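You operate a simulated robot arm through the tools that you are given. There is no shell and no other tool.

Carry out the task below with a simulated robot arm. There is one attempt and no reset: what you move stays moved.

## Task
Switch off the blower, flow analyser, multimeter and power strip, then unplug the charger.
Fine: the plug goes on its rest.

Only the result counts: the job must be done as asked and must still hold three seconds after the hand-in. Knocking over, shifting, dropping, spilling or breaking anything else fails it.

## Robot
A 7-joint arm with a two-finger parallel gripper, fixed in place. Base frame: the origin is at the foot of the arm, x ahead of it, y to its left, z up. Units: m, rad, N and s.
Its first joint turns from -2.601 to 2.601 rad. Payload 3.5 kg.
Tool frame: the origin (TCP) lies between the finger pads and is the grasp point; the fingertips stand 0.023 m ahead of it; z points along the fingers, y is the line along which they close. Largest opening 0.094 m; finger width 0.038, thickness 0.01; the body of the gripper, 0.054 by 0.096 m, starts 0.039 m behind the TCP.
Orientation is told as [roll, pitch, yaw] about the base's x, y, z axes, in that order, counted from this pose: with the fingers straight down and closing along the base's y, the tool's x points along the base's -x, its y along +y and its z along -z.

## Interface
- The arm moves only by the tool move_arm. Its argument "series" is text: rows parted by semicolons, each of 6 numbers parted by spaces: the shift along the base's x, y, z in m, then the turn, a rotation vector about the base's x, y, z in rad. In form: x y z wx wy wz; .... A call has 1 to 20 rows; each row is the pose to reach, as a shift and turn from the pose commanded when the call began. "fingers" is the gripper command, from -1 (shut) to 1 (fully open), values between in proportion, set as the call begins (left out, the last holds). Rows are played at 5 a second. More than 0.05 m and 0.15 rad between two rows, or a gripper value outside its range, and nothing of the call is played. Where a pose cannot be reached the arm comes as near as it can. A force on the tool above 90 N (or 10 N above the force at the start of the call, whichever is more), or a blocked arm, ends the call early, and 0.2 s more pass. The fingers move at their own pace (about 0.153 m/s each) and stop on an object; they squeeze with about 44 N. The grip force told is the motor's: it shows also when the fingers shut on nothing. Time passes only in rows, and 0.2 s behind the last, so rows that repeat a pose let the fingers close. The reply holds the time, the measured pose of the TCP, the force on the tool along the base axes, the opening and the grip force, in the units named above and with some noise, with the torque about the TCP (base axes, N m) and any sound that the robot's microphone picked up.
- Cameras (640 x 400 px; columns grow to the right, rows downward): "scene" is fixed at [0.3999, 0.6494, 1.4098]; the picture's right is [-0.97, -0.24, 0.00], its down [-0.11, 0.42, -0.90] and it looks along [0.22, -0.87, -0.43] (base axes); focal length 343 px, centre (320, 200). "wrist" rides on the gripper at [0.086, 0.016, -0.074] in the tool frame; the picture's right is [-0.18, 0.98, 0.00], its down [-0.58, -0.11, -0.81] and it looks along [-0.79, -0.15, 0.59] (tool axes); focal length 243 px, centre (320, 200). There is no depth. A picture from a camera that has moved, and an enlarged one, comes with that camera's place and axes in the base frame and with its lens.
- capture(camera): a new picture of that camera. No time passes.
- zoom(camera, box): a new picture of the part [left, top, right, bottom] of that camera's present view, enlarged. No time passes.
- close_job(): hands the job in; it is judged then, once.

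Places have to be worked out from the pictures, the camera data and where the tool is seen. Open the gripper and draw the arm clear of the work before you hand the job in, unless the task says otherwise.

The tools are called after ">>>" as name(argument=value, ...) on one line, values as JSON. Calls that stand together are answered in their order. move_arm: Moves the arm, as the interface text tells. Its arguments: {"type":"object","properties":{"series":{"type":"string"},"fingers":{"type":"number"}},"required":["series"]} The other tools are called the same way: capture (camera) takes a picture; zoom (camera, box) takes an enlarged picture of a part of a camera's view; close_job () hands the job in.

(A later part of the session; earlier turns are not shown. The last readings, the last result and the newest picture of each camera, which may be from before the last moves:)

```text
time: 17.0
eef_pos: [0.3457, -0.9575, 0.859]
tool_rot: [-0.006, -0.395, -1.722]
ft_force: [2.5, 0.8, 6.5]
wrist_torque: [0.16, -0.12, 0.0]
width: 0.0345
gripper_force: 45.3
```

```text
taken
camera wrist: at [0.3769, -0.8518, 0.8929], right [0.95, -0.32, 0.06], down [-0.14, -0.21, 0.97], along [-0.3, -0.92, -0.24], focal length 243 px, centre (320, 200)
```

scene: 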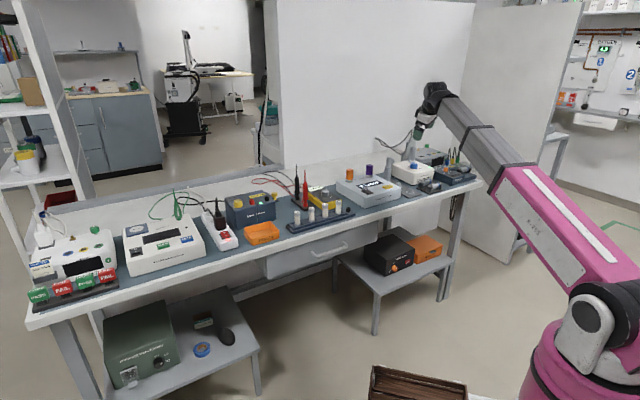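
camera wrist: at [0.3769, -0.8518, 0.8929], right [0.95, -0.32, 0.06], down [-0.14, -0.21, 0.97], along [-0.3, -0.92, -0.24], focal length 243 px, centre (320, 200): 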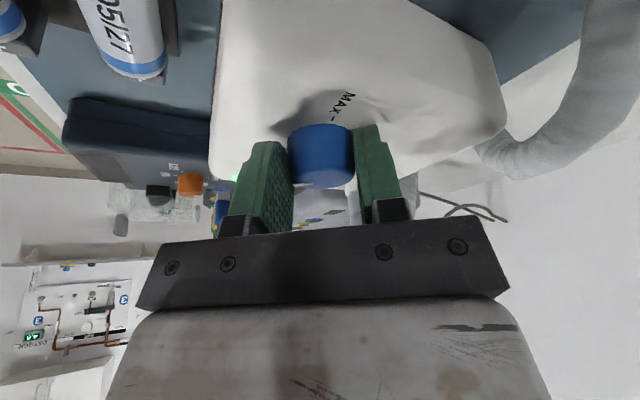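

The fingers hold the knob at 34.5 mm width. I rotate counter-clockwise 1.0 rad about the knob's axis, with a 1 mm lift to take the fingertips off the case.

>>> move_arm(series="-0.001 0.0001 0.001 0 0 0.125; -0.0021 0.0001 0.001 0 0 0.25; -0.0032 0 0.001 0 0 0.375; -0.0043 -0.0003 0.001 0 0 0.5; -0.0053 -0.0008 0.001 0 0 0.625; -0.0062 -0.0013 0.001 0 0 0.75; -0.007 -0.0019 0.001 0 0 0.875; -0.0078 -0.0026 0.001 0 0 1.0")

>>> capture(camera="wrist")

>>> zoom(camera="scene", box=[385, 130, 445, 190])

```text
time: 18.8
eef_pos: [0.3355, -0.96, 0.8592]
tool_rot: [-0.012, -0.393, -0.722]
ft_force: [-25.2, -7.2, -4.9]
wrist_torque: [-0.05, 0.22, -0.3]
width: 0.0348
gripper_force: 45.4
```

```text
taken
camera wrist: at [0.2632, -0.8757, 0.893], right [0.78, 0.62, 0.06], down [0.1, -0.22, 0.97], along [0.62, -0.75, -0.24], focal length 243 px, centre (320, 200)
```

wrist: 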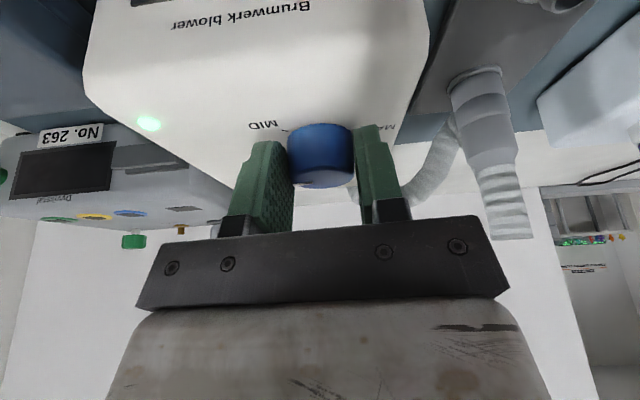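

```text
6.67 times, centred on (415, 160) of scene
camera zoom: at [0.3999, 0.6494, 1.4098], right [-0.97, -0.24, 0.0], down [-0.11, 0.42, -0.9], along [0.22, -0.87, -0.43], focal length 2289 px, centre (-313, 467)
```

zoom: 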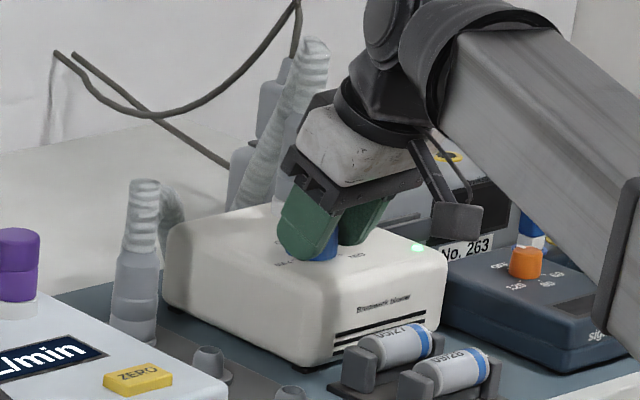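

The tool turned with some lateral load from a slightly wrong centre estimate (true centre ≈[0.344, −0.968]). The blower's outline in the scene hasn't moved; I open the fingers and lift to see the pointer.

>>> move_arm(series="-0.0015 0 0 0 0 0; -0.0015 0 0 0 0 0; -0.0015 0 0.015 0 0 0; -0.0015 0 0.035 0 0 0", fingers=0.3)

>>> zoom(camera="wrist", box=[200, 0, 440, 160])

>>> zoom(camera="scene", box=[385, 130, 445, 190])

```text
time: 19.8
eef_pos: [0.3365, -0.9593, 0.8951]
tool_rot: [-0.009, -0.396, -0.723]
ft_force: [0.1, 1.2, 0.1]
wrist_torque: [-0.01, -0.03, -0.05]
width: 0.0612
gripper_force: 0.2
```

```text
2.50 times, centred on (320, 80) of wrist
camera zoom: at [0.2645, -0.8739, 0.9284], right [0.78, 0.62, 0.06], down [0.1, -0.23, 0.97], along [0.62, -0.75, -0.24], focal length 606 px, centre (320, 500)
```

zoom: 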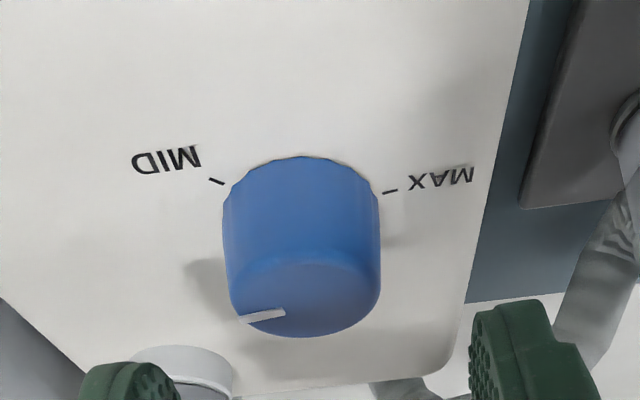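

```text
6.67 times, centred on (415, 160) of scene
camera zoom: at [0.3999, 0.6494, 1.4098], right [-0.97, -0.24, 0.0], down [-0.11, 0.42, -0.9], along [0.22, -0.87, -0.43], focal length 2289 px, centre (-313, 467)
```

zoom: 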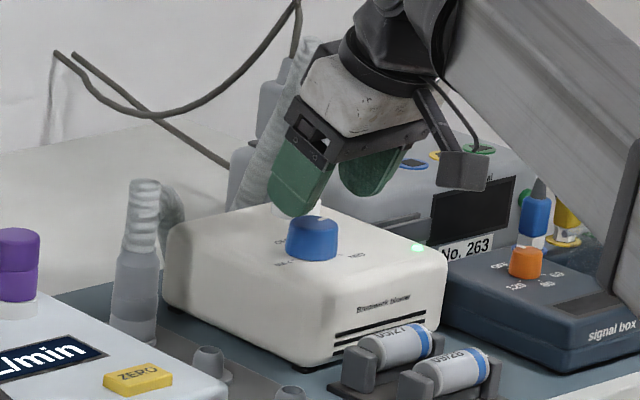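

The pointer turned about 60° toward OFF; about 68° remain. I swing the open hand back by 1.1 rad above the knob for a second stroke.

>>> move_arm(series="0.0012 0 0 0 0 -0.1375; 0.0024 0 0 0 0 -0.275; 0.0036 0 0 0 0 -0.4125; 0.0048 0 0 0 0 -0.55; 0.006 0 0 0 0 -0.6875; 0.0073 0 0 0 0 -0.825; 0.0085 0 0 0 0 -0.9625; 0.0097 0 0 0 0 -1.1")

>>> capture(camera="wrist")

```text
time: 21.6
eef_pos: [0.3459, -0.9593, 0.8928]
tool_rot: [-0.01, -0.395, -1.825]
ft_force: [0.3, 0.1, 0.0]
wrist_torque: [0.05, 0.0, 0.01]
width: 0.0612
gripper_force: 0.1
```

```text
taken
camera wrist: at [0.3879, -0.8579, 0.9286], right [0.91, -0.41, 0.06], down [-0.16, -0.19, 0.97], along [-0.39, -0.89, -0.24], focal length 243 px, centre (320, 200)
```

wrist: 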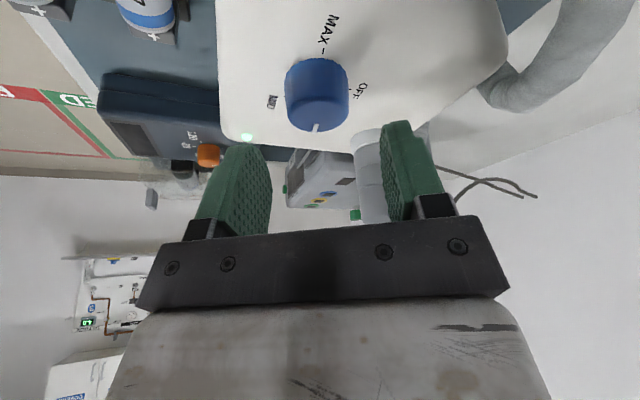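

The hand is centred over the knob (pointer now ≈246°). I descend and then close.

>>> move_arm(series="0 0 -0.012 0 0 0; 0 0 -0.024 0 0 0; 0 0 -0.032 0 0 0")

>>> move_arm(series="0 0 0 0 0 0; 0 0 0 0 0 0; 0 0 0 0 0 0", fingers=-1)

```text
time: 22.4
eef_pos: [0.3469, -0.9621, 0.8619]
tool_rot: [-0.009, -0.395, -1.821]
ft_force: [0.1, 0.9, -1.1]
wrist_torque: [-0.03, 0.03, 0.05]
width: 0.0612
gripper_force: 0.1
```

```text
time: 23.2
eef_pos: [0.345, -0.9622, 0.8624]
tool_rot: [-0.008, -0.394, -1.824]
ft_force: [0.3, -0.1, -0.9]
wrist_torque: [-0.22, -0.03, 0.0]
width: 0.0345
gripper_force: 45.6
```

The grip is clean with almost no side load. I turn the knob counter-clockwise another 1.18 rad about the refined centre.

>>> move_arm(series="-0.0009 0.0002 0 0 0 0.148; -0.0018 0.0002 0 0 0 0.296; -0.0027 0.0001 0 0 0 0.444; -0.0035 -0.0002 0 0 0 0.592; -0.0044 -0.0005 0 0 0 0.74; -0.0051 -0.001 0 0 0 0.888; -0.0058 -0.0016 0 0 0 1.036; -0.0064 -0.0023 0 0 0 1.184")

>>> zoom(camera="scene", box=[385, 130, 445, 190])

>>> capture(camera="wrist")

```text
time: 25.0
eef_pos: [0.3376, -0.9643, 0.8621]
tool_rot: [-0.014, -0.394, -0.636]
ft_force: [-26.2, -22.2, 8.2]
wrist_torque: [-0.72, 0.13, -0.27]
width: 0.0347
gripper_force: 45.1
```

```text
6.67 times, centred on (415, 160) of scene
camera zoom: at [0.3999, 0.6494, 1.4098], right [-0.97, -0.24, 0.0], down [-0.11, 0.42, -0.9], along [0.22, -0.87, -0.43], focal length 2289 px, centre (-313, 467)
```

zoom: 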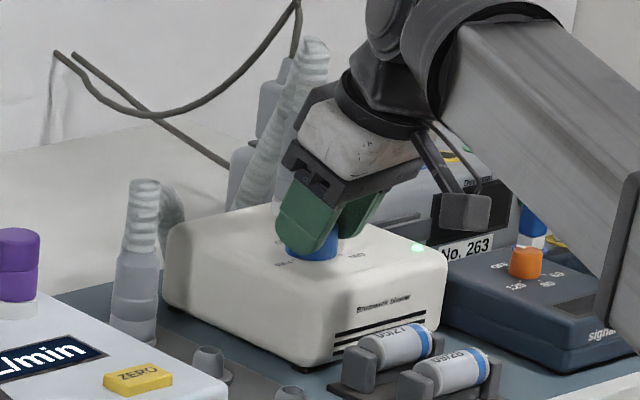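

```text
taken
camera wrist: at [0.2587, -0.8847, 0.8967], right [0.72, 0.69, 0.06], down [0.12, -0.21, 0.97], along [0.68, -0.69, -0.24], focal length 243 px, centre (320, 200)
```

wrist: 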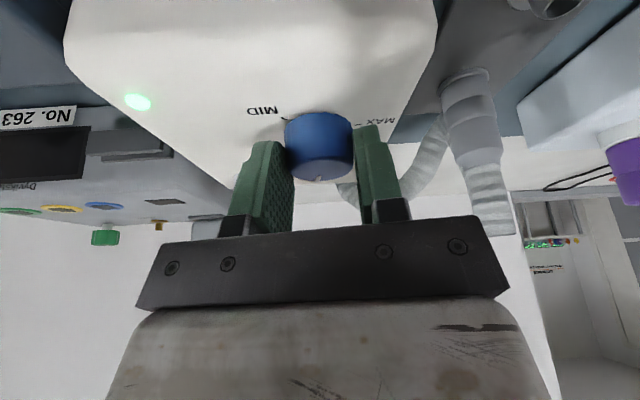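

The pointer now appears to face the back (≈−45°), near OFF, though the LED still looks lit. I open, lift off and check.

>>> move_arm(series="-0.0008 -0.0008 0 0 0 0; -0.0008 -0.0008 0 0 0 0; -0.0008 -0.0008 0.015 0 0 0; -0.0008 -0.0008 0.035 0 0 0", fingers=0.3)

>>> zoom(camera="wrist", box=[100, 0, 420, 180])

>>> zoom(camera="scene", box=[394, 150, 434, 180])

```text
time: 26.0
eef_pos: [0.3393, -0.9629, 0.897]
tool_rot: [-0.008, -0.394, -0.636]
ft_force: [-0.8, 0.7, 0.6]
wrist_torque: [-0.02, -0.01, 0.01]
width: 0.061
gripper_force: 0.1
```

```text
2.00 times, centred on (260, 90) of wrist
camera zoom: at [0.2607, -0.8839, 0.9309], right [0.72, 0.69, 0.06], down [0.12, -0.22, 0.97], along [0.68, -0.69, -0.24], focal length 485 px, centre (440, 420)
```

zoom: 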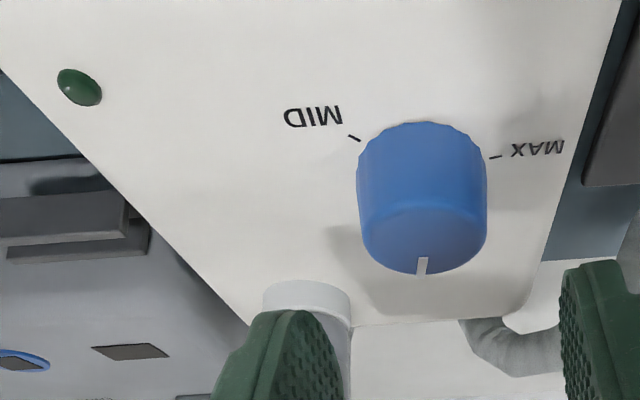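

```text
13.33 times, centred on (414, 165) of scene
camera zoom: at [0.3999, 0.6494, 1.4098], right [-0.97, -0.24, 0.0], down [-0.11, 0.42, -0.9], along [0.22, -0.87, -0.43], focal length 4578 px, centre (-933, 667)
```

zoom: 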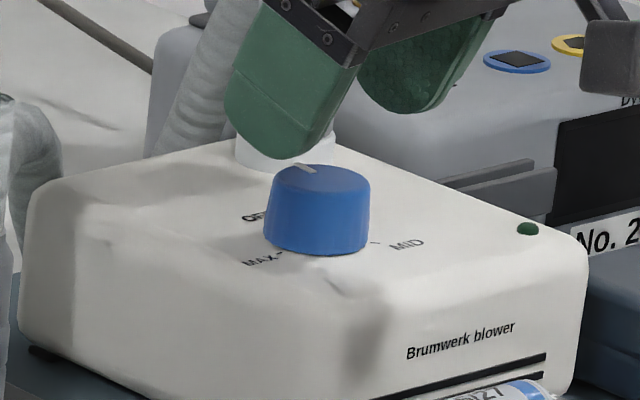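

The blower's LED is now dark and the pointer is on OFF, so the blower is off. Next is the flow analyser: the raised '0' end of its rocker is at ≈[0.536, −0.669, 0.82]. I lift away and turn the hand so its wide fingertip side lies across the rocker.

>>> move_arm(series="0 0.01 0.04 0 0 0; 0 0.03 0.08 0 0 0; 0 0.06 0.115 0 0 0; 0.016 0.081 0.12 0 0 0.142; 0.032 0.102 0.12 0 0 0.284; 0.048 0.123 0.12 0 0 0.426; 0.064 0.144 0.12 0 0 0.568; 0.08 0.165 0.12 0 0 0.71; 0.096 0.186 0.12 0 0 0.852; 0.112 0.207 0.12 0 0 0.994; 0.128 0.228 0.12 0 0 1.136; 0.144 0.249 0.12 0 0 1.278; 0.16 0.27 0.12 0 0 1.42")

>>> capture(camera="scene")

```text
time: 28.8
eef_pos: [0.4992, -0.6942, 1.0163]
tool_rot: [-0.009, -0.394, 0.784]
ft_force: [-0.2, -0.5, -0.6]
wrist_torque: [-0.02, 0.03, -0.01]
width: 0.061
gripper_force: 0.1
```

```text
taken
```

scene: 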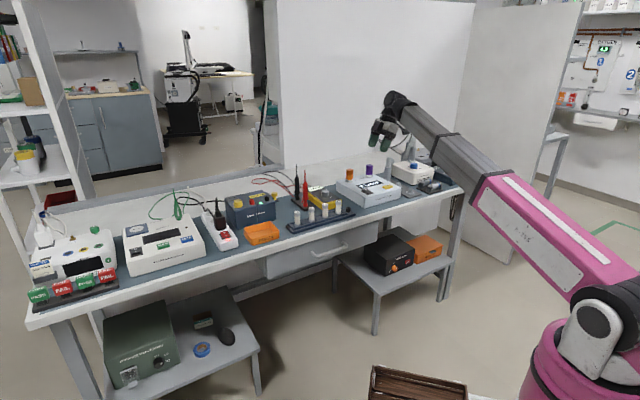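

Now I level the tool to vertical, shut the fingers, and move to a hover above the analyser's '0' end to verify in the wrist view.

>>> move_arm(series="0 0 0 -0.093 0.093 0; 0.01 0.006 0 -0.186 0.186 0; 0.02 0.012 -0.01 -0.2786 0.2786 0; 0.03 0.018 -0.03 -0.2786 0.2786 0; 0.038 0.023 -0.06 -0.2786 0.2786 0", fingers=-1)

>>> capture(camera="wrist")

>>> zoom(camera="scene", box=[320, 100, 440, 215])

```text
time: 30.0
eef_pos: [0.5365, -0.6698, 0.958]
tool_rot: [-0.008, 0.001, 0.783]
ft_force: [-0.4, 0.2, -0.6]
wrist_torque: [0.0, -0.02, 0.0]
width: 0.0
gripper_force: 42.3
```

```text
taken
camera wrist: at [0.4614, -0.7187, 1.0306], right [-0.56, 0.83, -0.01], down [0.48, 0.34, 0.81], along [0.67, 0.45, -0.59], focal length 243 px, centre (320, 200)
```

wrist: 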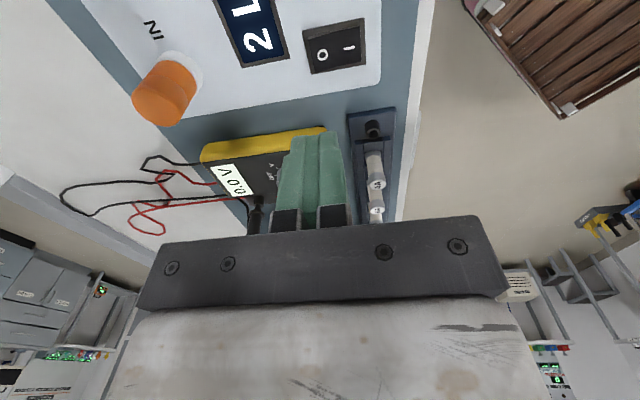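

```text
3.48 times, centred on (380, 158) of scene
camera zoom: at [0.3999, 0.6494, 1.4098], right [-0.97, -0.24, 0.0], down [-0.11, 0.42, -0.9], along [0.22, -0.87, -0.43], focal length 1194 px, centre (111, 348)
```

zoom: 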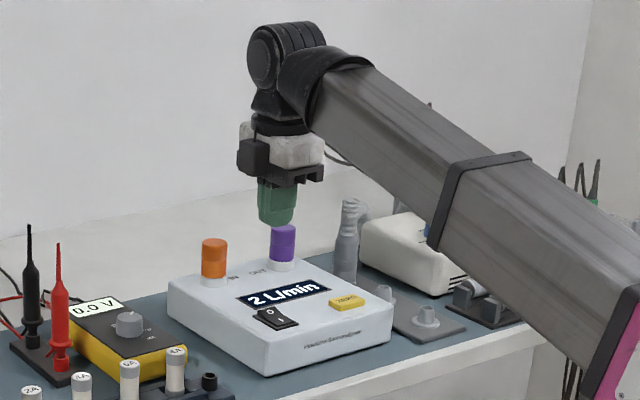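

From this view the rocker's bezel spans d≈46 mm by ~33 mm, with the '0' half centred near [0.537, −0.672]. I descend vertically to just above it.

>>> move_arm(series="0.001 -0.002 -0.035 0 0 0; 0.001 -0.002 -0.07 0 0 0; 0.001 -0.002 -0.095 0 0 0; 0.001 -0.002 -0.105 0 0 0")

>>> zoom(camera="scene", box=[330, 150, 410, 215])

>>> capture(camera="wrist")

```text
time: 31.0
eef_pos: [0.5378, -0.6721, 0.851]
tool_rot: [-0.007, -0.002, 0.783]
ft_force: [-0.5, -0.4, 0.4]
wrist_torque: [0.02, -0.04, 0.04]
width: 0.0
gripper_force: 42.5
```

```text
6.15 times, centred on (370, 182) of scene
camera zoom: at [0.3999, 0.6494, 1.4098], right [-0.97, -0.24, 0.0], down [-0.11, 0.42, -0.9], along [0.22, -0.87, -0.43], focal length 2113 px, centre (12, 308)
```

zoom: 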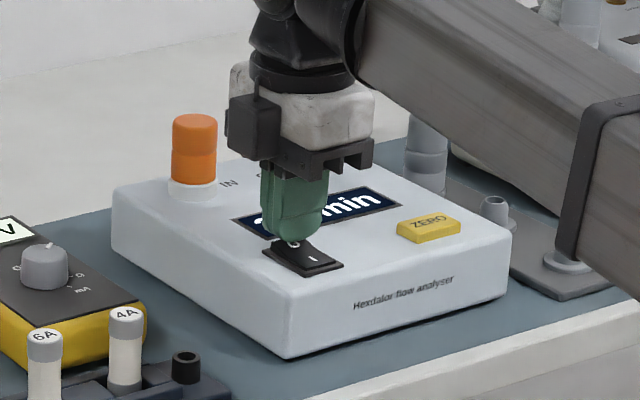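

```text
taken
camera wrist: at [0.4629, -0.7207, 0.9245], right [-0.56, 0.83, -0.01], down [0.48, 0.34, 0.81], along [0.67, 0.45, -0.59], focal length 243 px, centre (320, 200)
```

wrist: 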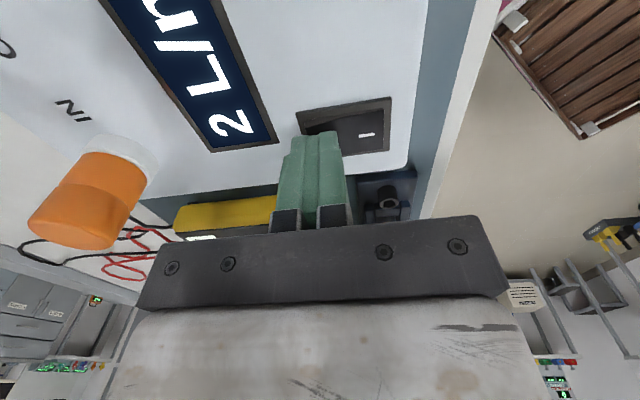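

The tip is right above the '0' half with 'I' left free. I press down in small steps and watch the force and display.

>>> move_arm(series="0 0 -0.003 0 0 0; 0 0 -0.005 0 0 0; 0 0 -0.007 0 0 0; 0 0 -0.009 0 0 0")

>>> zoom(camera="scene", box=[330, 150, 410, 215])

```text
time: 32.0
eef_pos: [0.5387, -0.6721, 0.8453]
tool_rot: [-0.013, 0.0, 0.783]
ft_force: [1.6, -2.1, 33.9]
wrist_torque: [0.11, 0.2, -0.02]
width: 0.0001
gripper_force: 42.8
```

```text
6.15 times, centred on (370, 182) of scene
camera zoom: at [0.3999, 0.6494, 1.4098], right [-0.97, -0.24, 0.0], down [-0.11, 0.42, -0.9], along [0.22, -0.87, -0.43], focal length 2113 px, centre (12, 308)
```

zoom: 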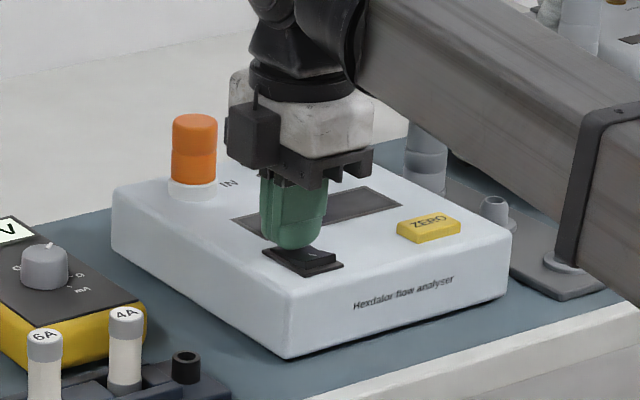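

The analyser's display went dark and the rocker tipped to '0'. I lift straight up and look at the multimeter next.

>>> move_arm(series="0 0 0.015 0 0 0; 0 0 0.05 0 0 0; 0 0 0.09 0 0 0; 0 0 0.13 0 0 0")

>>> capture(camera="wrist")

>>> zoom(camera="scene", box=[310, 160, 410, 222])

```text
time: 33.0
eef_pos: [0.5366, -0.6703, 0.9747]
tool_rot: [-0.01, 0.001, 0.781]
ft_force: [-0.3, 0.6, 0.5]
wrist_torque: [0.02, 0.01, -0.02]
width: 0.0
gripper_force: 42.5
```

```text
taken
camera wrist: at [0.4623, -0.7186, 1.0468], right [-0.56, 0.83, -0.01], down [0.48, 0.34, 0.81], along [0.67, 0.45, -0.59], focal length 243 px, centre (320, 200)
```

wrist: 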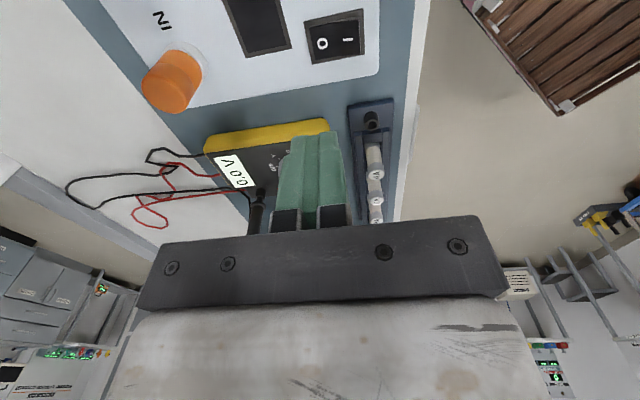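

```text
6.40 times, centred on (360, 191) of scene
camera zoom: at [0.3999, 0.6494, 1.4098], right [-0.97, -0.24, 0.0], down [-0.11, 0.42, -0.9], along [0.22, -0.87, -0.43], focal length 2197 px, centre (64, 258)
```

zoom: 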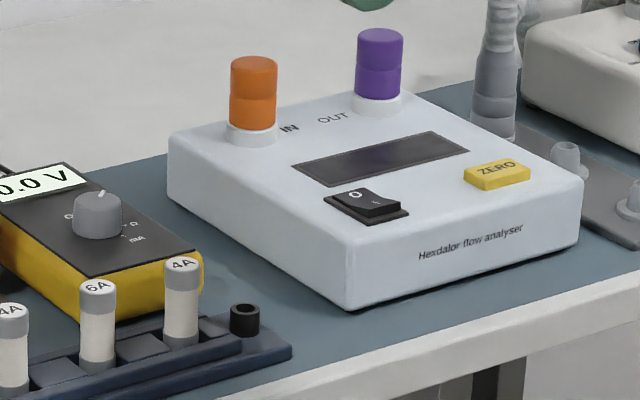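

The analyser is confirmed off with its case unmoved. Now I shift toward the multimeter for a closer look at its knob and neighbouring probes.

>>> move_arm(series="0.025 0.007 0.01 0 0 0; 0.05 0.013 0.02 0 0 0; 0.08 0.02 0.025 0 0 0")

>>> capture(camera="wrist")

>>> zoom(camera="wrist", box=[200, 40, 440, 190])

```text
time: 33.8
eef_pos: [0.6185, -0.652, 1.0001]
tool_rot: [-0.009, 0.0, 0.782]
ft_force: [0.6, -0.3, 0.3]
wrist_torque: [0.01, -0.03, 0.02]
width: 0.0
gripper_force: 42.3
```

```text
taken
camera wrist: at [0.5425, -0.6996, 1.0732], right [-0.56, 0.83, -0.01], down [0.48, 0.34, 0.81], along [0.67, 0.45, -0.59], focal length 243 px, centre (320, 200)
```

wrist: 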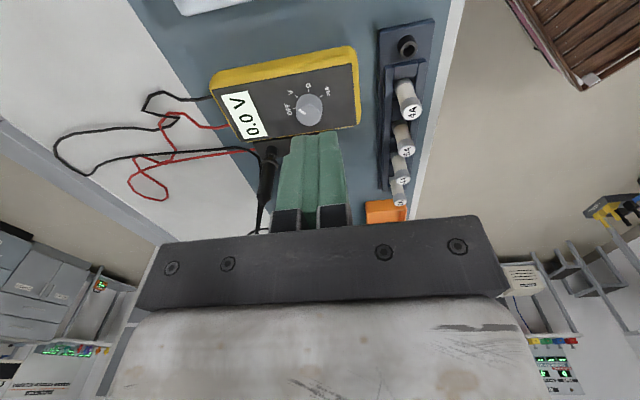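

```text
2.67 times, centred on (320, 115) of wrist
camera zoom: at [0.5425, -0.6996, 1.0732], right [-0.56, 0.83, -0.01], down [0.48, 0.34, 0.81], along [0.67, 0.45, -0.59], focal length 647 px, centre (320, 427)
```

zoom: 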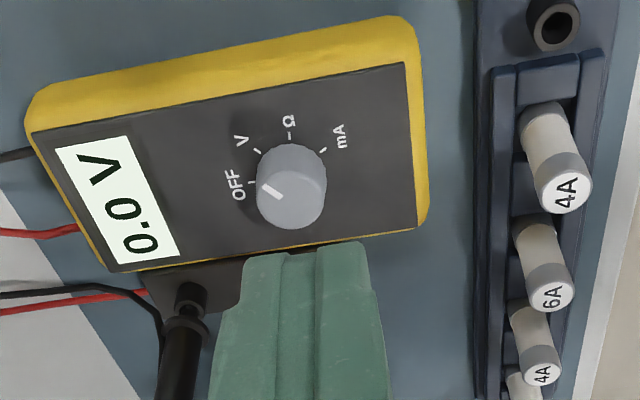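

The ticks give the multimeter knob's centre ≈[0.696, −0.614], face ≈0.80, top ≈0.82, ≈32 mm wide; pointer at V (≈−95°), OFF at ≈−44°, i.e. ≈50° counter-clockwise. I move above it with a suitable yaw and the fingers opened to ≈56 mm.

>>> move_arm(series="0.0155 0.0076 0 0 0 -0.126; 0.031 0.0152 0 0 0 -0.253; 0.0465 0.0228 0 0 0 -0.379; 0.062 0.0304 0 0 0 -0.506; 0.0775 0.038 0 0 0 -0.632; 0.0775 0.038 -0.04 0 0 -0.632; 0.0775 0.038 -0.08 0 0 -0.632; 0.0775 0.038 -0.115 0 0 -0.632", fingers=0.2)

>>> capture(camera="wrist")

>>> zoom(camera="scene", box=[270, 130, 390, 220])

```text
time: 35.6
eef_pos: [0.6941, -0.614, 0.8817]
tool_rot: [-0.007, 0.001, 0.152]
ft_force: [0.1, 0.0, 0.6]
wrist_torque: [-0.01, 0.01, 0.02]
width: 0.0563
gripper_force: 0.2
```

```text
taken
camera wrist: at [0.6028, -0.6097, 0.9558], right [0.04, 1.0, -0.01], down [0.59, -0.01, 0.81], along [0.81, -0.03, -0.59], focal length 243 px, centre (320, 200)
```

wrist: 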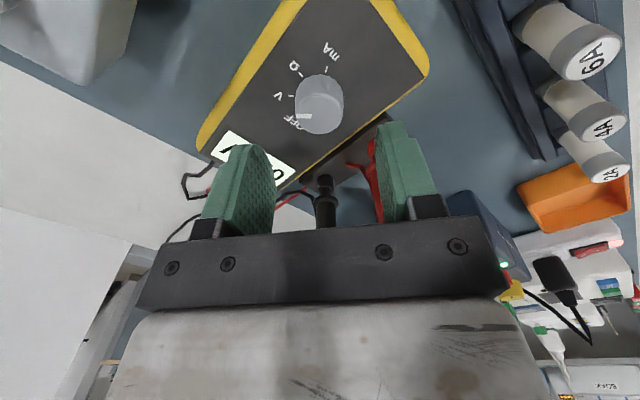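

```text
4.44 times, centred on (330, 175) of scene
camera zoom: at [0.3999, 0.6494, 1.4098], right [-0.97, -0.24, 0.0], down [-0.11, 0.42, -0.9], along [0.22, -0.87, -0.43], focal length 1526 px, centre (276, 311)
```

zoom: 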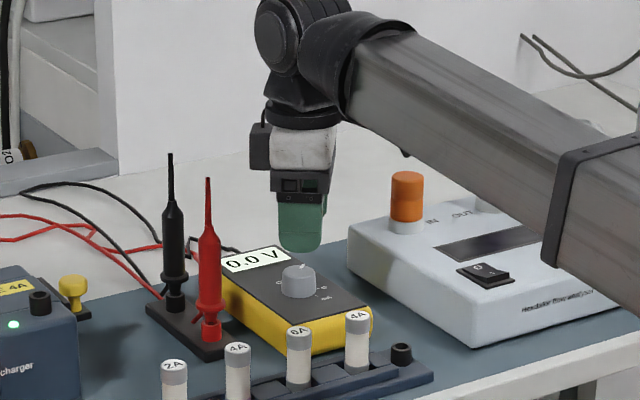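

I zoom in to verify the knob's centre under the tool before descending.

>>> zoom(camera="wrist", box=[240, 20, 400, 140])

```text
3.33 times, centred on (320, 80) of wrist
camera zoom: at [0.6028, -0.6097, 0.9558], right [0.04, 1.0, -0.01], down [0.59, -0.01, 0.81], along [0.81, -0.03, -0.59], focal length 809 px, centre (320, 600)
```

zoom: 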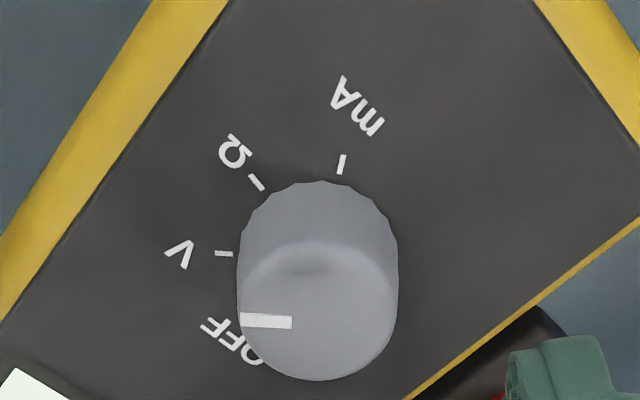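

Knob centre confirmed at ≈[0.6965, −0.6145]. I descend with a 2 mm correction so the fingertips flank the knob.

>>> move_arm(series="0.0024 -0.0005 -0.02 0 0 0; 0.0024 -0.0005 -0.04 0 0 0; 0.0024 -0.0005 -0.05 0 0 0; 0.0024 -0.0005 -0.056 0 0 0")

>>> capture(camera="wrist")

>>> zoom(camera="scene", box=[290, 150, 370, 215])

```text
time: 36.6
eef_pos: [0.698, -0.614, 0.8267]
tool_rot: [-0.009, 0.001, 0.151]
ft_force: [-0.2, -0.1, 0.5]
wrist_torque: [-0.01, 0.01, -0.01]
width: 0.0564
gripper_force: 0.1
```

```text
taken
camera wrist: at [0.6073, -0.6098, 0.8999], right [0.04, 1.0, -0.01], down [0.59, -0.01, 0.81], along [0.81, -0.03, -0.59], focal length 243 px, centre (320, 200)
```

wrist: 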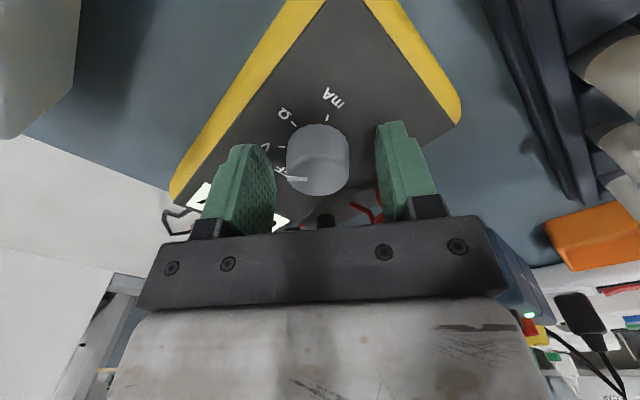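

```text
6.15 times, centred on (330, 182) of scene
camera zoom: at [0.3999, 0.6494, 1.4098], right [-0.97, -0.24, 0.0], down [-0.11, 0.42, -0.9], along [0.22, -0.87, -0.43], focal length 2113 px, centre (258, 308)
```

zoom: 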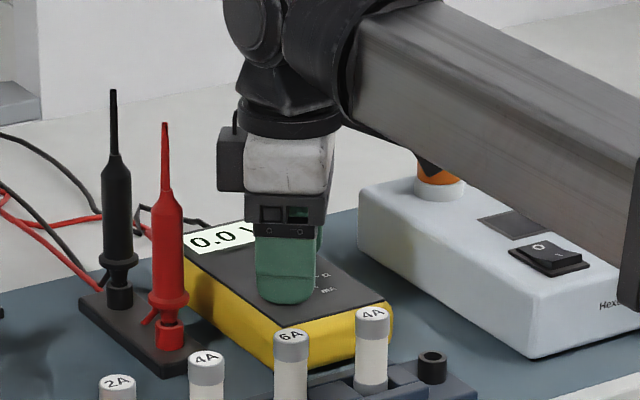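

The knob is centred between the fingers with no contact force. I close on it.

>>> move_arm(series="0 0 0 0 0 0; 0 0 0 0 0 0; 0 0 0 0 0 0", fingers=-1)

```text
time: 37.4
eef_pos: [0.6974, -0.6157, 0.8274]
tool_rot: [-0.01, -0.001, 0.151]
ft_force: [1.4, -9.8, -5.4]
wrist_torque: [-0.22, -0.18, 0.0]
width: 0.031
gripper_force: 44.7
```

The grip holds at 31 mm. I turn counter-clockwise 0.88 rad (≈50°) about the tool axis toward OFF, easing off the small sideways load.

>>> move_arm(series="0 -0.001 0 0 0 0.1; 0 -0.001 0 0 0 0.24; 0 -0.001 0 0 0 0.38; 0 -0.001 0 0 0 0.52; 0 -0.001 0 0 0 0.66; 0 -0.001 0 0 0 0.78; 0 -0.001 0 0 0 0.88")

>>> zoom(camera="scene", box=[290, 150, 370, 215])

>>> capture(camera="wrist")

```text
time: 39.0
eef_pos: [0.6974, -0.6153, 0.8258]
tool_rot: [-0.008, 0.001, 1.03]
ft_force: [-8.0, -1.7, -8.1]
wrist_torque: [-0.37, 0.52, -0.75]
width: 0.0311
gripper_force: 45.0
```

```text
6.15 times, centred on (330, 182) of scene
camera zoom: at [0.3999, 0.6494, 1.4098], right [-0.97, -0.24, 0.0], down [-0.11, 0.42, -0.9], along [0.22, -0.87, -0.43], focal length 2113 px, centre (258, 308)
```

zoom: 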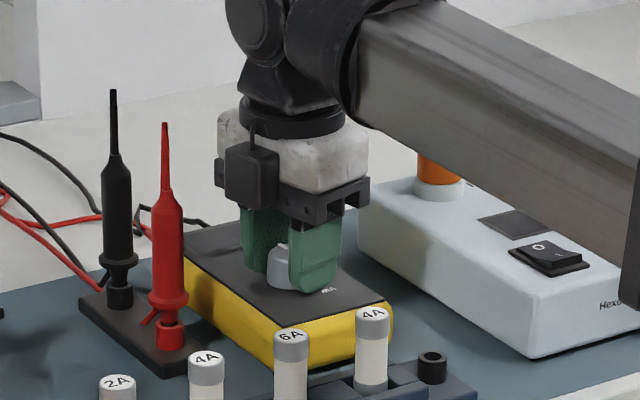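

```text
taken
camera wrist: at [0.6362, -0.6798, 0.9001], right [-0.75, 0.66, -0.01], down [0.39, 0.45, 0.81], along [0.54, 0.6, -0.59], focal length 243 px, centre (320, 200)
```

wrist: 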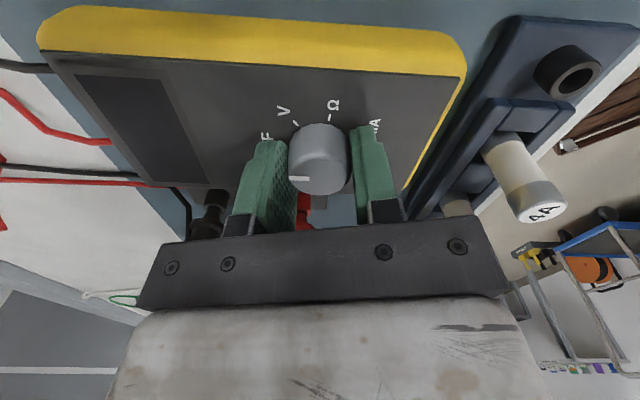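

The multimeter's display is dark and the pointer is at OFF (rising torque indicates the end stop). I open and lift straight off, then verify.

>>> move_arm(series="0 0 0 0 0 0; 0 0 0 0 0 0; 0 0 0.02 0 0 0; 0 0 0.06 0 0 0; 0 0 0.1 0 0 0; 0 0 0.14 0 0 0", fingers=0.2)

>>> capture(camera="wrist")

>>> zoom(camera="scene", box=[290, 165, 370, 220])

```text
time: 40.4
eef_pos: [0.6982, -0.6145, 0.9672]
tool_rot: [-0.011, 0.002, 1.031]
ft_force: [0.6, 0.1, 0.0]
wrist_torque: [0.0, -0.01, 0.01]
width: 0.0565
gripper_force: 0.0
```

```text
taken
camera wrist: at [0.637, -0.6808, 1.0415], right [-0.75, 0.66, -0.01], down [0.39, 0.45, 0.81], along [0.54, 0.6, -0.59], focal length 243 px, centre (320, 200)
```

wrist: 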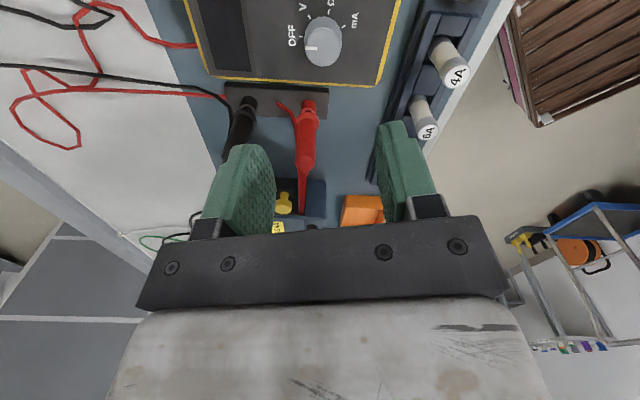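

```text
7.27 times, centred on (330, 192) of scene
camera zoom: at [0.3999, 0.6494, 1.4098], right [-0.97, -0.24, 0.0], down [-0.11, 0.42, -0.9], along [0.22, -0.87, -0.43], focal length 2497 px, centre (247, 254)
```

zoom: 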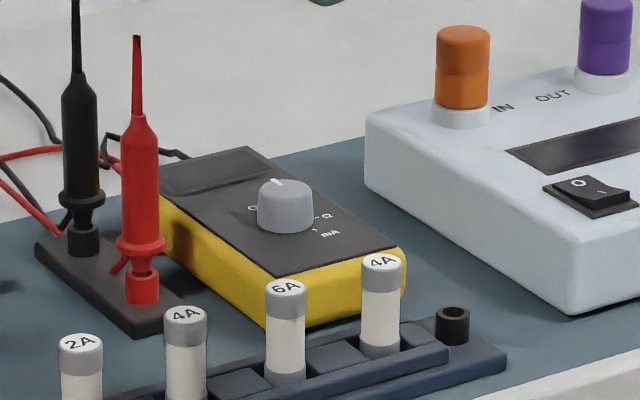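

The multimeter is off and unmoved. Next is the power strip's rocker. I raise the hand, tilt it along the bench's depth direction, then turn it so the camera faces the bench squarely near the strip.

>>> move_arm(series="0 0.01 0.03 -0.0825 -0.0825 0; 0.005 0.025 0.06 -0.165 -0.165 0; 0.01 0.04 0.09 -0.2475 -0.2475 0", fingers=-1)

>>> move_arm(series="0.013 0.0325 0 0.0339 -0.0339 -0.1312; 0.026 0.065 0 0.0678 -0.0678 -0.2625; 0.039 0.0975 0 0.1016 -0.1016 -0.3937; 0.052 0.13 0 0.1355 -0.1355 -0.5249; 0.065 0.1625 0 0.1694 -0.1694 -0.6562; 0.078 0.195 0 0.2033 -0.2033 -0.7874; 0.091 0.2275 0 0.2371 -0.2371 -0.9186; 0.104 0.26 0 0.271 -0.271 -1.0498; 0.117 0.2925 -0.01 0.3049 -0.3049 -1.1811; 0.13 0.325 -0.02 0.3388 -0.3388 -1.3123; 0.143 0.3575 -0.03 0.3726 -0.3726 -1.4435; 0.156 0.39 -0.04 0.4065 -0.4065 -1.5748; 0.166 0.4215 -0.05 0.4404 -0.4404 -1.706")

>>> capture(camera="wrist")

>>> capture(camera="scene")

```text
time: 41.2
eef_pos: [0.7091, -0.5772, 1.0582]
tool_rot: [-0.352, 0.082, 1.015]
ft_force: [0.7, 0.1, 0.6]
wrist_torque: [-0.01, 0.02, -0.04]
width: 0.0
gripper_force: 42.1
```

```text
time: 44.0
eef_pos: [0.8719, -0.1513, 1.0085]
tool_rot: [-0.008, -0.351, -0.789]
ft_force: [-0.8, 0.7, -0.5]
wrist_torque: [-0.02, 0.0, -0.01]
width: 0.0002
gripper_force: 42.3
```

```text
taken
camera wrist: at [0.8059, -0.0642, 1.0462], right [0.82, 0.57, 0.06], down [0.12, -0.26, 0.96], along [0.56, -0.78, -0.28], focal length 243 px, centre (320, 200)
```

wrist: 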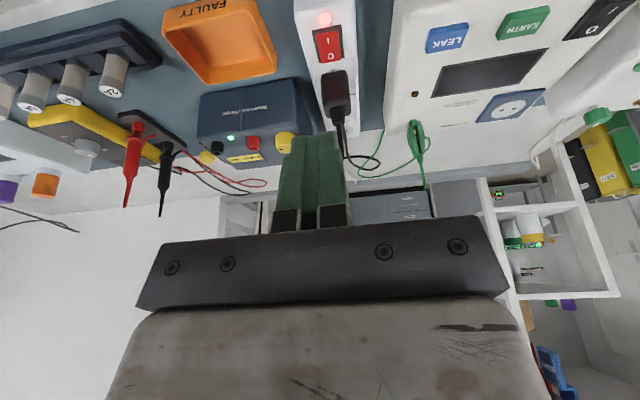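

```text
taken
```

scene: 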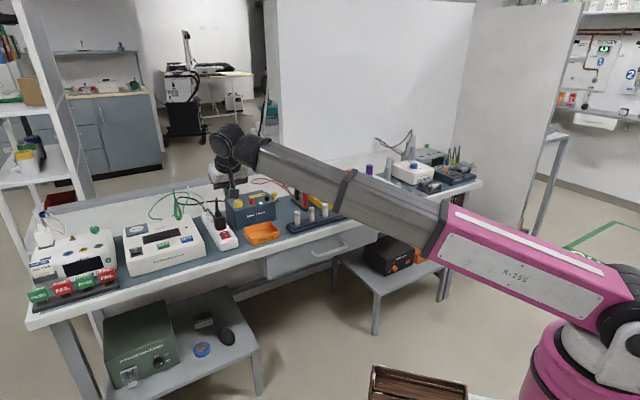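

Orientation reached without contact. I zoom on the strip's switch and plug for accurate geometry.

>>> zoom(camera="wrist", box=[250, 0, 410, 160])

>>> zoom(camera="wrist", box=[290, 0, 390, 80])

>>> zoom(camera="scene", box=[195, 195, 250, 255])

```text
2.50 times, centred on (330, 80) of wrist
camera zoom: at [0.8059, -0.0642, 1.0462], right [0.82, 0.57, 0.06], down [0.12, -0.26, 0.96], along [0.56, -0.78, -0.28], focal length 606 px, centre (295, 500)
```

zoom: 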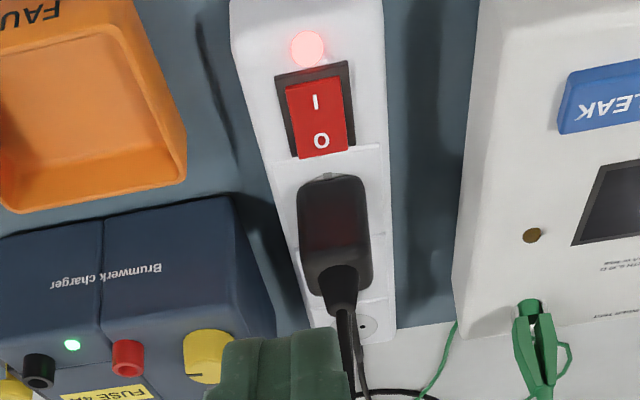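

```text
5.00 times, centred on (340, 40) of wrist
camera zoom: at [0.8059, -0.0642, 1.0462], right [0.82, 0.57, 0.06], down [0.12, -0.26, 0.96], along [0.56, -0.78, -0.28], focal length 1213 px, centre (220, 1000)
```

zoom: 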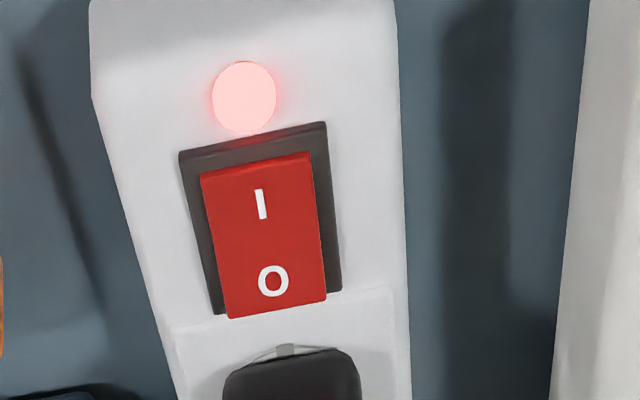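

```text
6.67 times, centred on (222, 225) of scene
camera zoom: at [0.3999, 0.6494, 1.4098], right [-0.97, -0.24, 0.0], down [-0.11, 0.42, -0.9], along [0.22, -0.87, -0.43], focal length 2289 px, centre (970, 33)
```

zoom: 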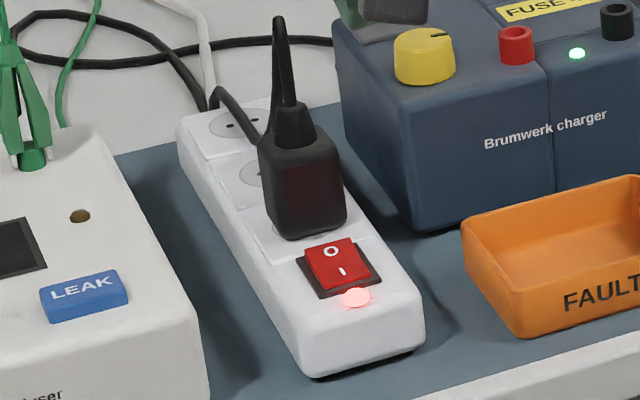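

The switch's 'O' is at ≈[0.955, −0.234, 0.8065] (two views agree), rocker ≈32×24 mm, and the plug's front face is ≈20 mm behind it. I check the shape of the hand in the scene view, since there is a box on its outer side that must clear the plug's cable.

>>> zoom(camera="scene", box=[190, 110, 290, 220])

```text
3.64 times, centred on (240, 165) of scene
camera zoom: at [0.3999, 0.6494, 1.4098], right [-0.97, -0.24, 0.0], down [-0.11, 0.42, -0.9], along [0.22, -0.87, -0.43], focal length 1248 px, centre (611, 327)
```

zoom: 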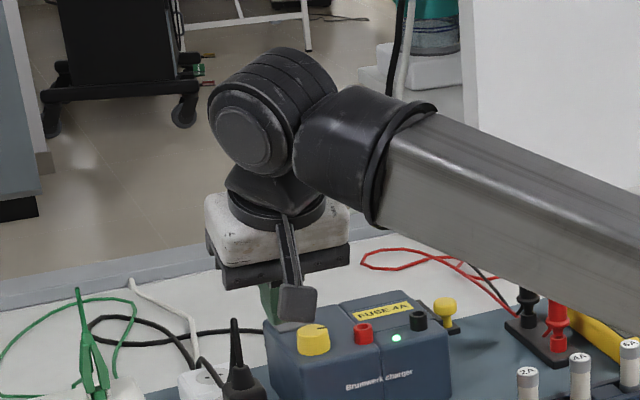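

The box on the hand's outer side would foul the plug's upright cable if vertical. So I'll press with the thin side along the strip and the hand leaning toward the robot: I rotate the hand 90° about its axis and add a little tilt, at height.

>>> move_arm(series="0 0 0.01 -0.0346 0.0346 0.1342; 0 0 0.01 -0.0693 0.0693 0.2683; 0 0 0.01 -0.1039 0.1039 0.4025; 0 0 0.01 -0.1385 0.1385 0.5366; 0 0 0.01 -0.1732 0.1732 0.6708; 0 0 0.01 -0.2078 0.2078 0.8049; 0 0 0.01 -0.2425 0.2425 0.9391; 0 0 0.01 -0.2771 0.2771 1.0732; 0 0 0.01 -0.3117 0.3117 1.2074; 0 0 0.01 -0.3464 0.3464 1.3415; 0 0 0.01 -0.381 0.381 1.4757")

>>> move_arm(series="0.02 -0.02 -0.01 -0.035 -0.035 0; 0.04 -0.04 -0.03 -0.0707 -0.0707 0; 0.06 -0.065 -0.06 -0.0707 -0.0707 0; 0.08 -0.082 -0.09 -0.0707 -0.0707 0")

>>> capture(camera="wrist")

>>> zoom(camera="scene", box=[180, 120, 300, 260])

```text
time: 46.4
eef_pos: [0.8725, -0.1524, 1.018]
tool_rot: [-0.359, -0.001, 0.787]
ft_force: [-0.9, -0.4, 0.0]
wrist_torque: [0.0, -0.02, 0.0]
width: 0.0002
gripper_force: 42.8
```

```text
time: 47.4
eef_pos: [0.9534, -0.2372, 0.9265]
tool_rot: [-0.462, 0.0, 0.785]
ft_force: [0.8, 0.4, 0.3]
wrist_torque: [0.0, -0.01, 0.02]
width: 0.0
gripper_force: 42.5
```

```text
taken
camera wrist: at [0.8571, -0.2639, 0.9845], right [-0.49, 0.75, -0.44], down [0.23, 0.59, 0.77], along [0.84, 0.28, -0.46], focal length 243 px, centre (320, 200)
```

wrist: 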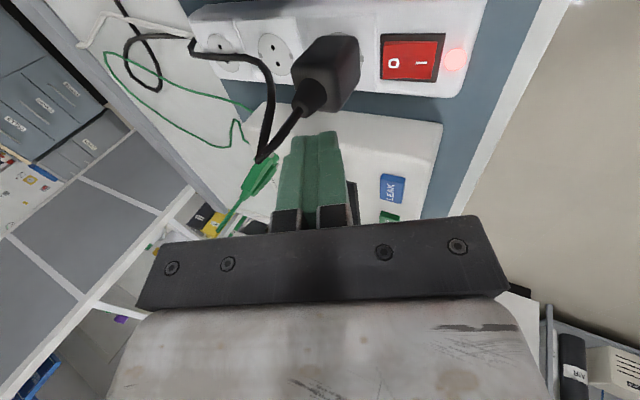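

```text
2.86 times, centred on (240, 190) of scene
camera zoom: at [0.3999, 0.6494, 1.4098], right [-0.97, -0.24, 0.0], down [-0.11, 0.42, -0.9], along [0.22, -0.87, -0.43], focal length 981 px, centre (549, 229)
```

zoom: 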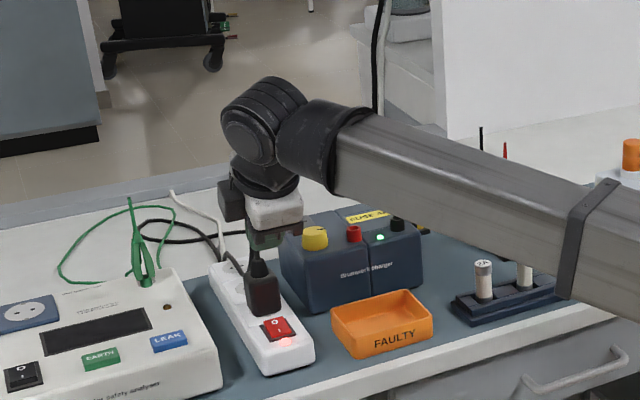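

The switch estimate is confirmed from this view too ([0.955, −0.234]). I align over the 'O' half and descend to about 1 cm above it.

>>> move_arm(series="0.003 0.0014 -0.025 0 0 0; 0.003 0.0014 -0.05 0 0 0; 0.003 0.0014 -0.07 0 0 0; 0.003 0.0014 -0.08 0 0 0")

>>> capture(camera="wrist")

>>> zoom(camera="scene", box=[190, 170, 260, 260])

```text
time: 48.4
eef_pos: [0.958, -0.2348, 0.8479]
tool_rot: [-0.461, -0.004, 0.785]
ft_force: [0.1, 0.0, 0.4]
wrist_torque: [0.0, 0.01, 0.0]
width: 0.0001
gripper_force: 42.0
```

```text
taken
camera wrist: at [0.861, -0.2612, 0.9055], right [-0.49, 0.75, -0.44], down [0.23, 0.59, 0.77], along [0.84, 0.28, -0.46], focal length 243 px, centre (320, 200)
```

wrist: 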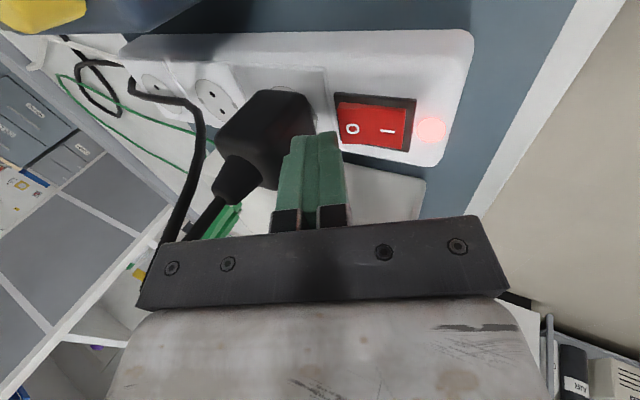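

```text
4.44 times, centred on (225, 215) of scene
camera zoom: at [0.3999, 0.6494, 1.4098], right [-0.97, -0.24, 0.0], down [-0.11, 0.42, -0.9], along [0.22, -0.87, -0.43], focal length 1526 px, centre (742, 133)
```

zoom: 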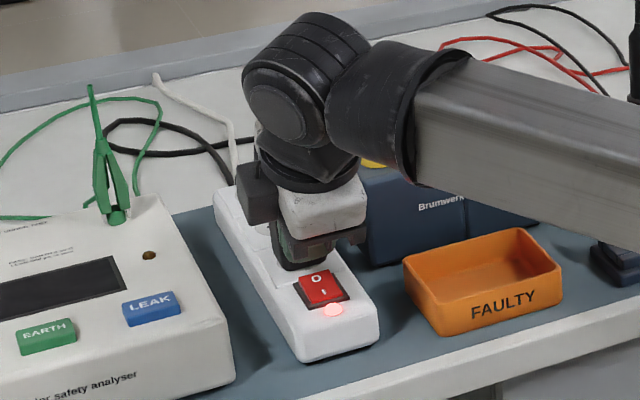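

The tip is aligned over the rocker's 'O' end with the plug clear behind. I press down in small steps.

>>> move_arm(series="-0.0008 -0.0008 -0.008 0 0 0; -0.0008 -0.0008 -0.013 0 0 0; -0.0008 -0.0008 -0.016 0 0 0; -0.0008 -0.0008 -0.018 0 0 0; -0.0008 -0.0008 -0.02 0 0 0")

>>> capture(camera="wrist")

```text
time: 49.6
eef_pos: [0.9566, -0.2347, 0.8298]
tool_rot: [-0.469, -0.001, 0.785]
ft_force: [1.3, -2.5, 42.8]
wrist_torque: [-0.19, -0.07, -0.01]
width: 0.0001
gripper_force: 42.4
```

```text
taken
camera wrist: at [0.8591, -0.2614, 0.8883], right [-0.49, 0.75, -0.44], down [0.22, 0.6, 0.77], along [0.84, 0.28, -0.46], focal length 243 px, centre (320, 200)
```

wrist: 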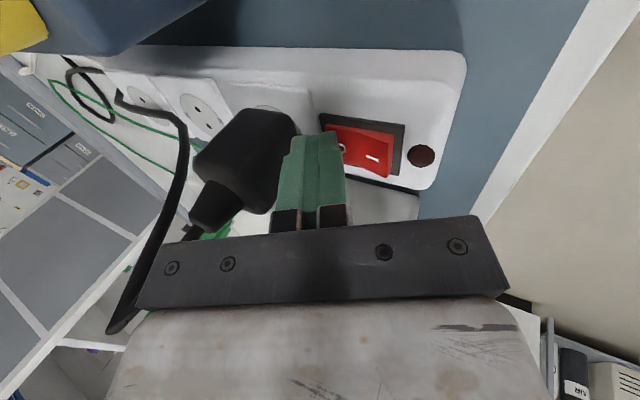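

The strip's lamp is dark and the rocker is tipped to 'O'. I lift straight up and draw back a little, then check the result.

>>> move_arm(series="-0.002 0.002 0.015 0 0 0; -0.01 0.01 0.05 0 0 0; -0.025 0.025 0.09 0 0 0; -0.045 0.045 0.13 0 0 0; -0.065 0.065 0.16 0 0 0")

>>> zoom(camera="scene", box=[190, 180, 290, 260])

>>> capture(camera="wrist")

```text
time: 50.8
eef_pos: [0.8914, -0.1684, 0.986]
tool_rot: [-0.459, 0.0, 0.786]
ft_force: [0.3, -0.2, 0.3]
wrist_torque: [0.02, -0.05, 0.01]
width: 0.0002
gripper_force: 42.2
```

```text
5.00 times, centred on (240, 220) of scene
camera zoom: at [0.3999, 0.6494, 1.4098], right [-0.97, -0.24, 0.0], down [-0.11, 0.42, -0.9], along [0.22, -0.87, -0.43], focal length 1717 px, centre (720, 100)
```

zoom: 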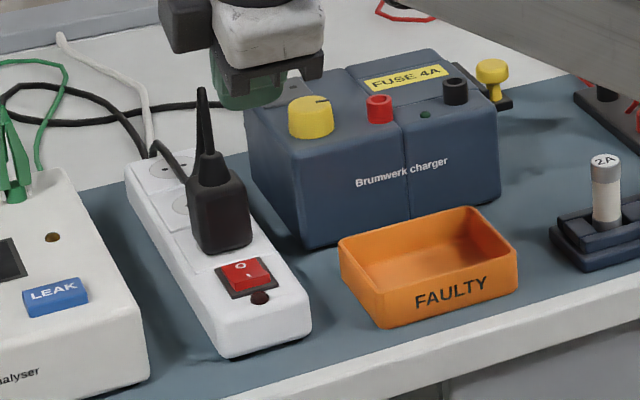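

```text
taken
camera wrist: at [0.7952, -0.1954, 1.0449], right [-0.49, 0.75, -0.44], down [0.23, 0.59, 0.77], along [0.84, 0.28, -0.46], focal length 243 px, centre (320, 200)
```

wrist: 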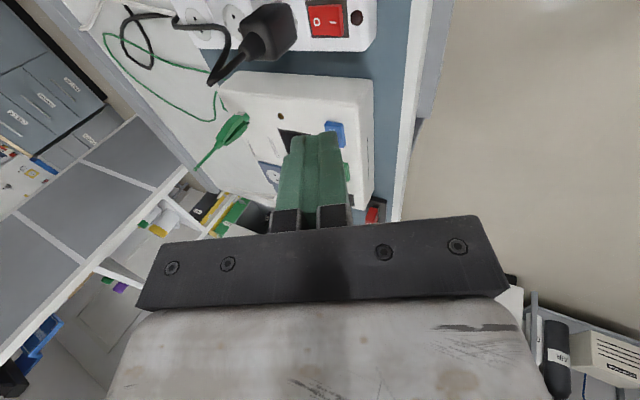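

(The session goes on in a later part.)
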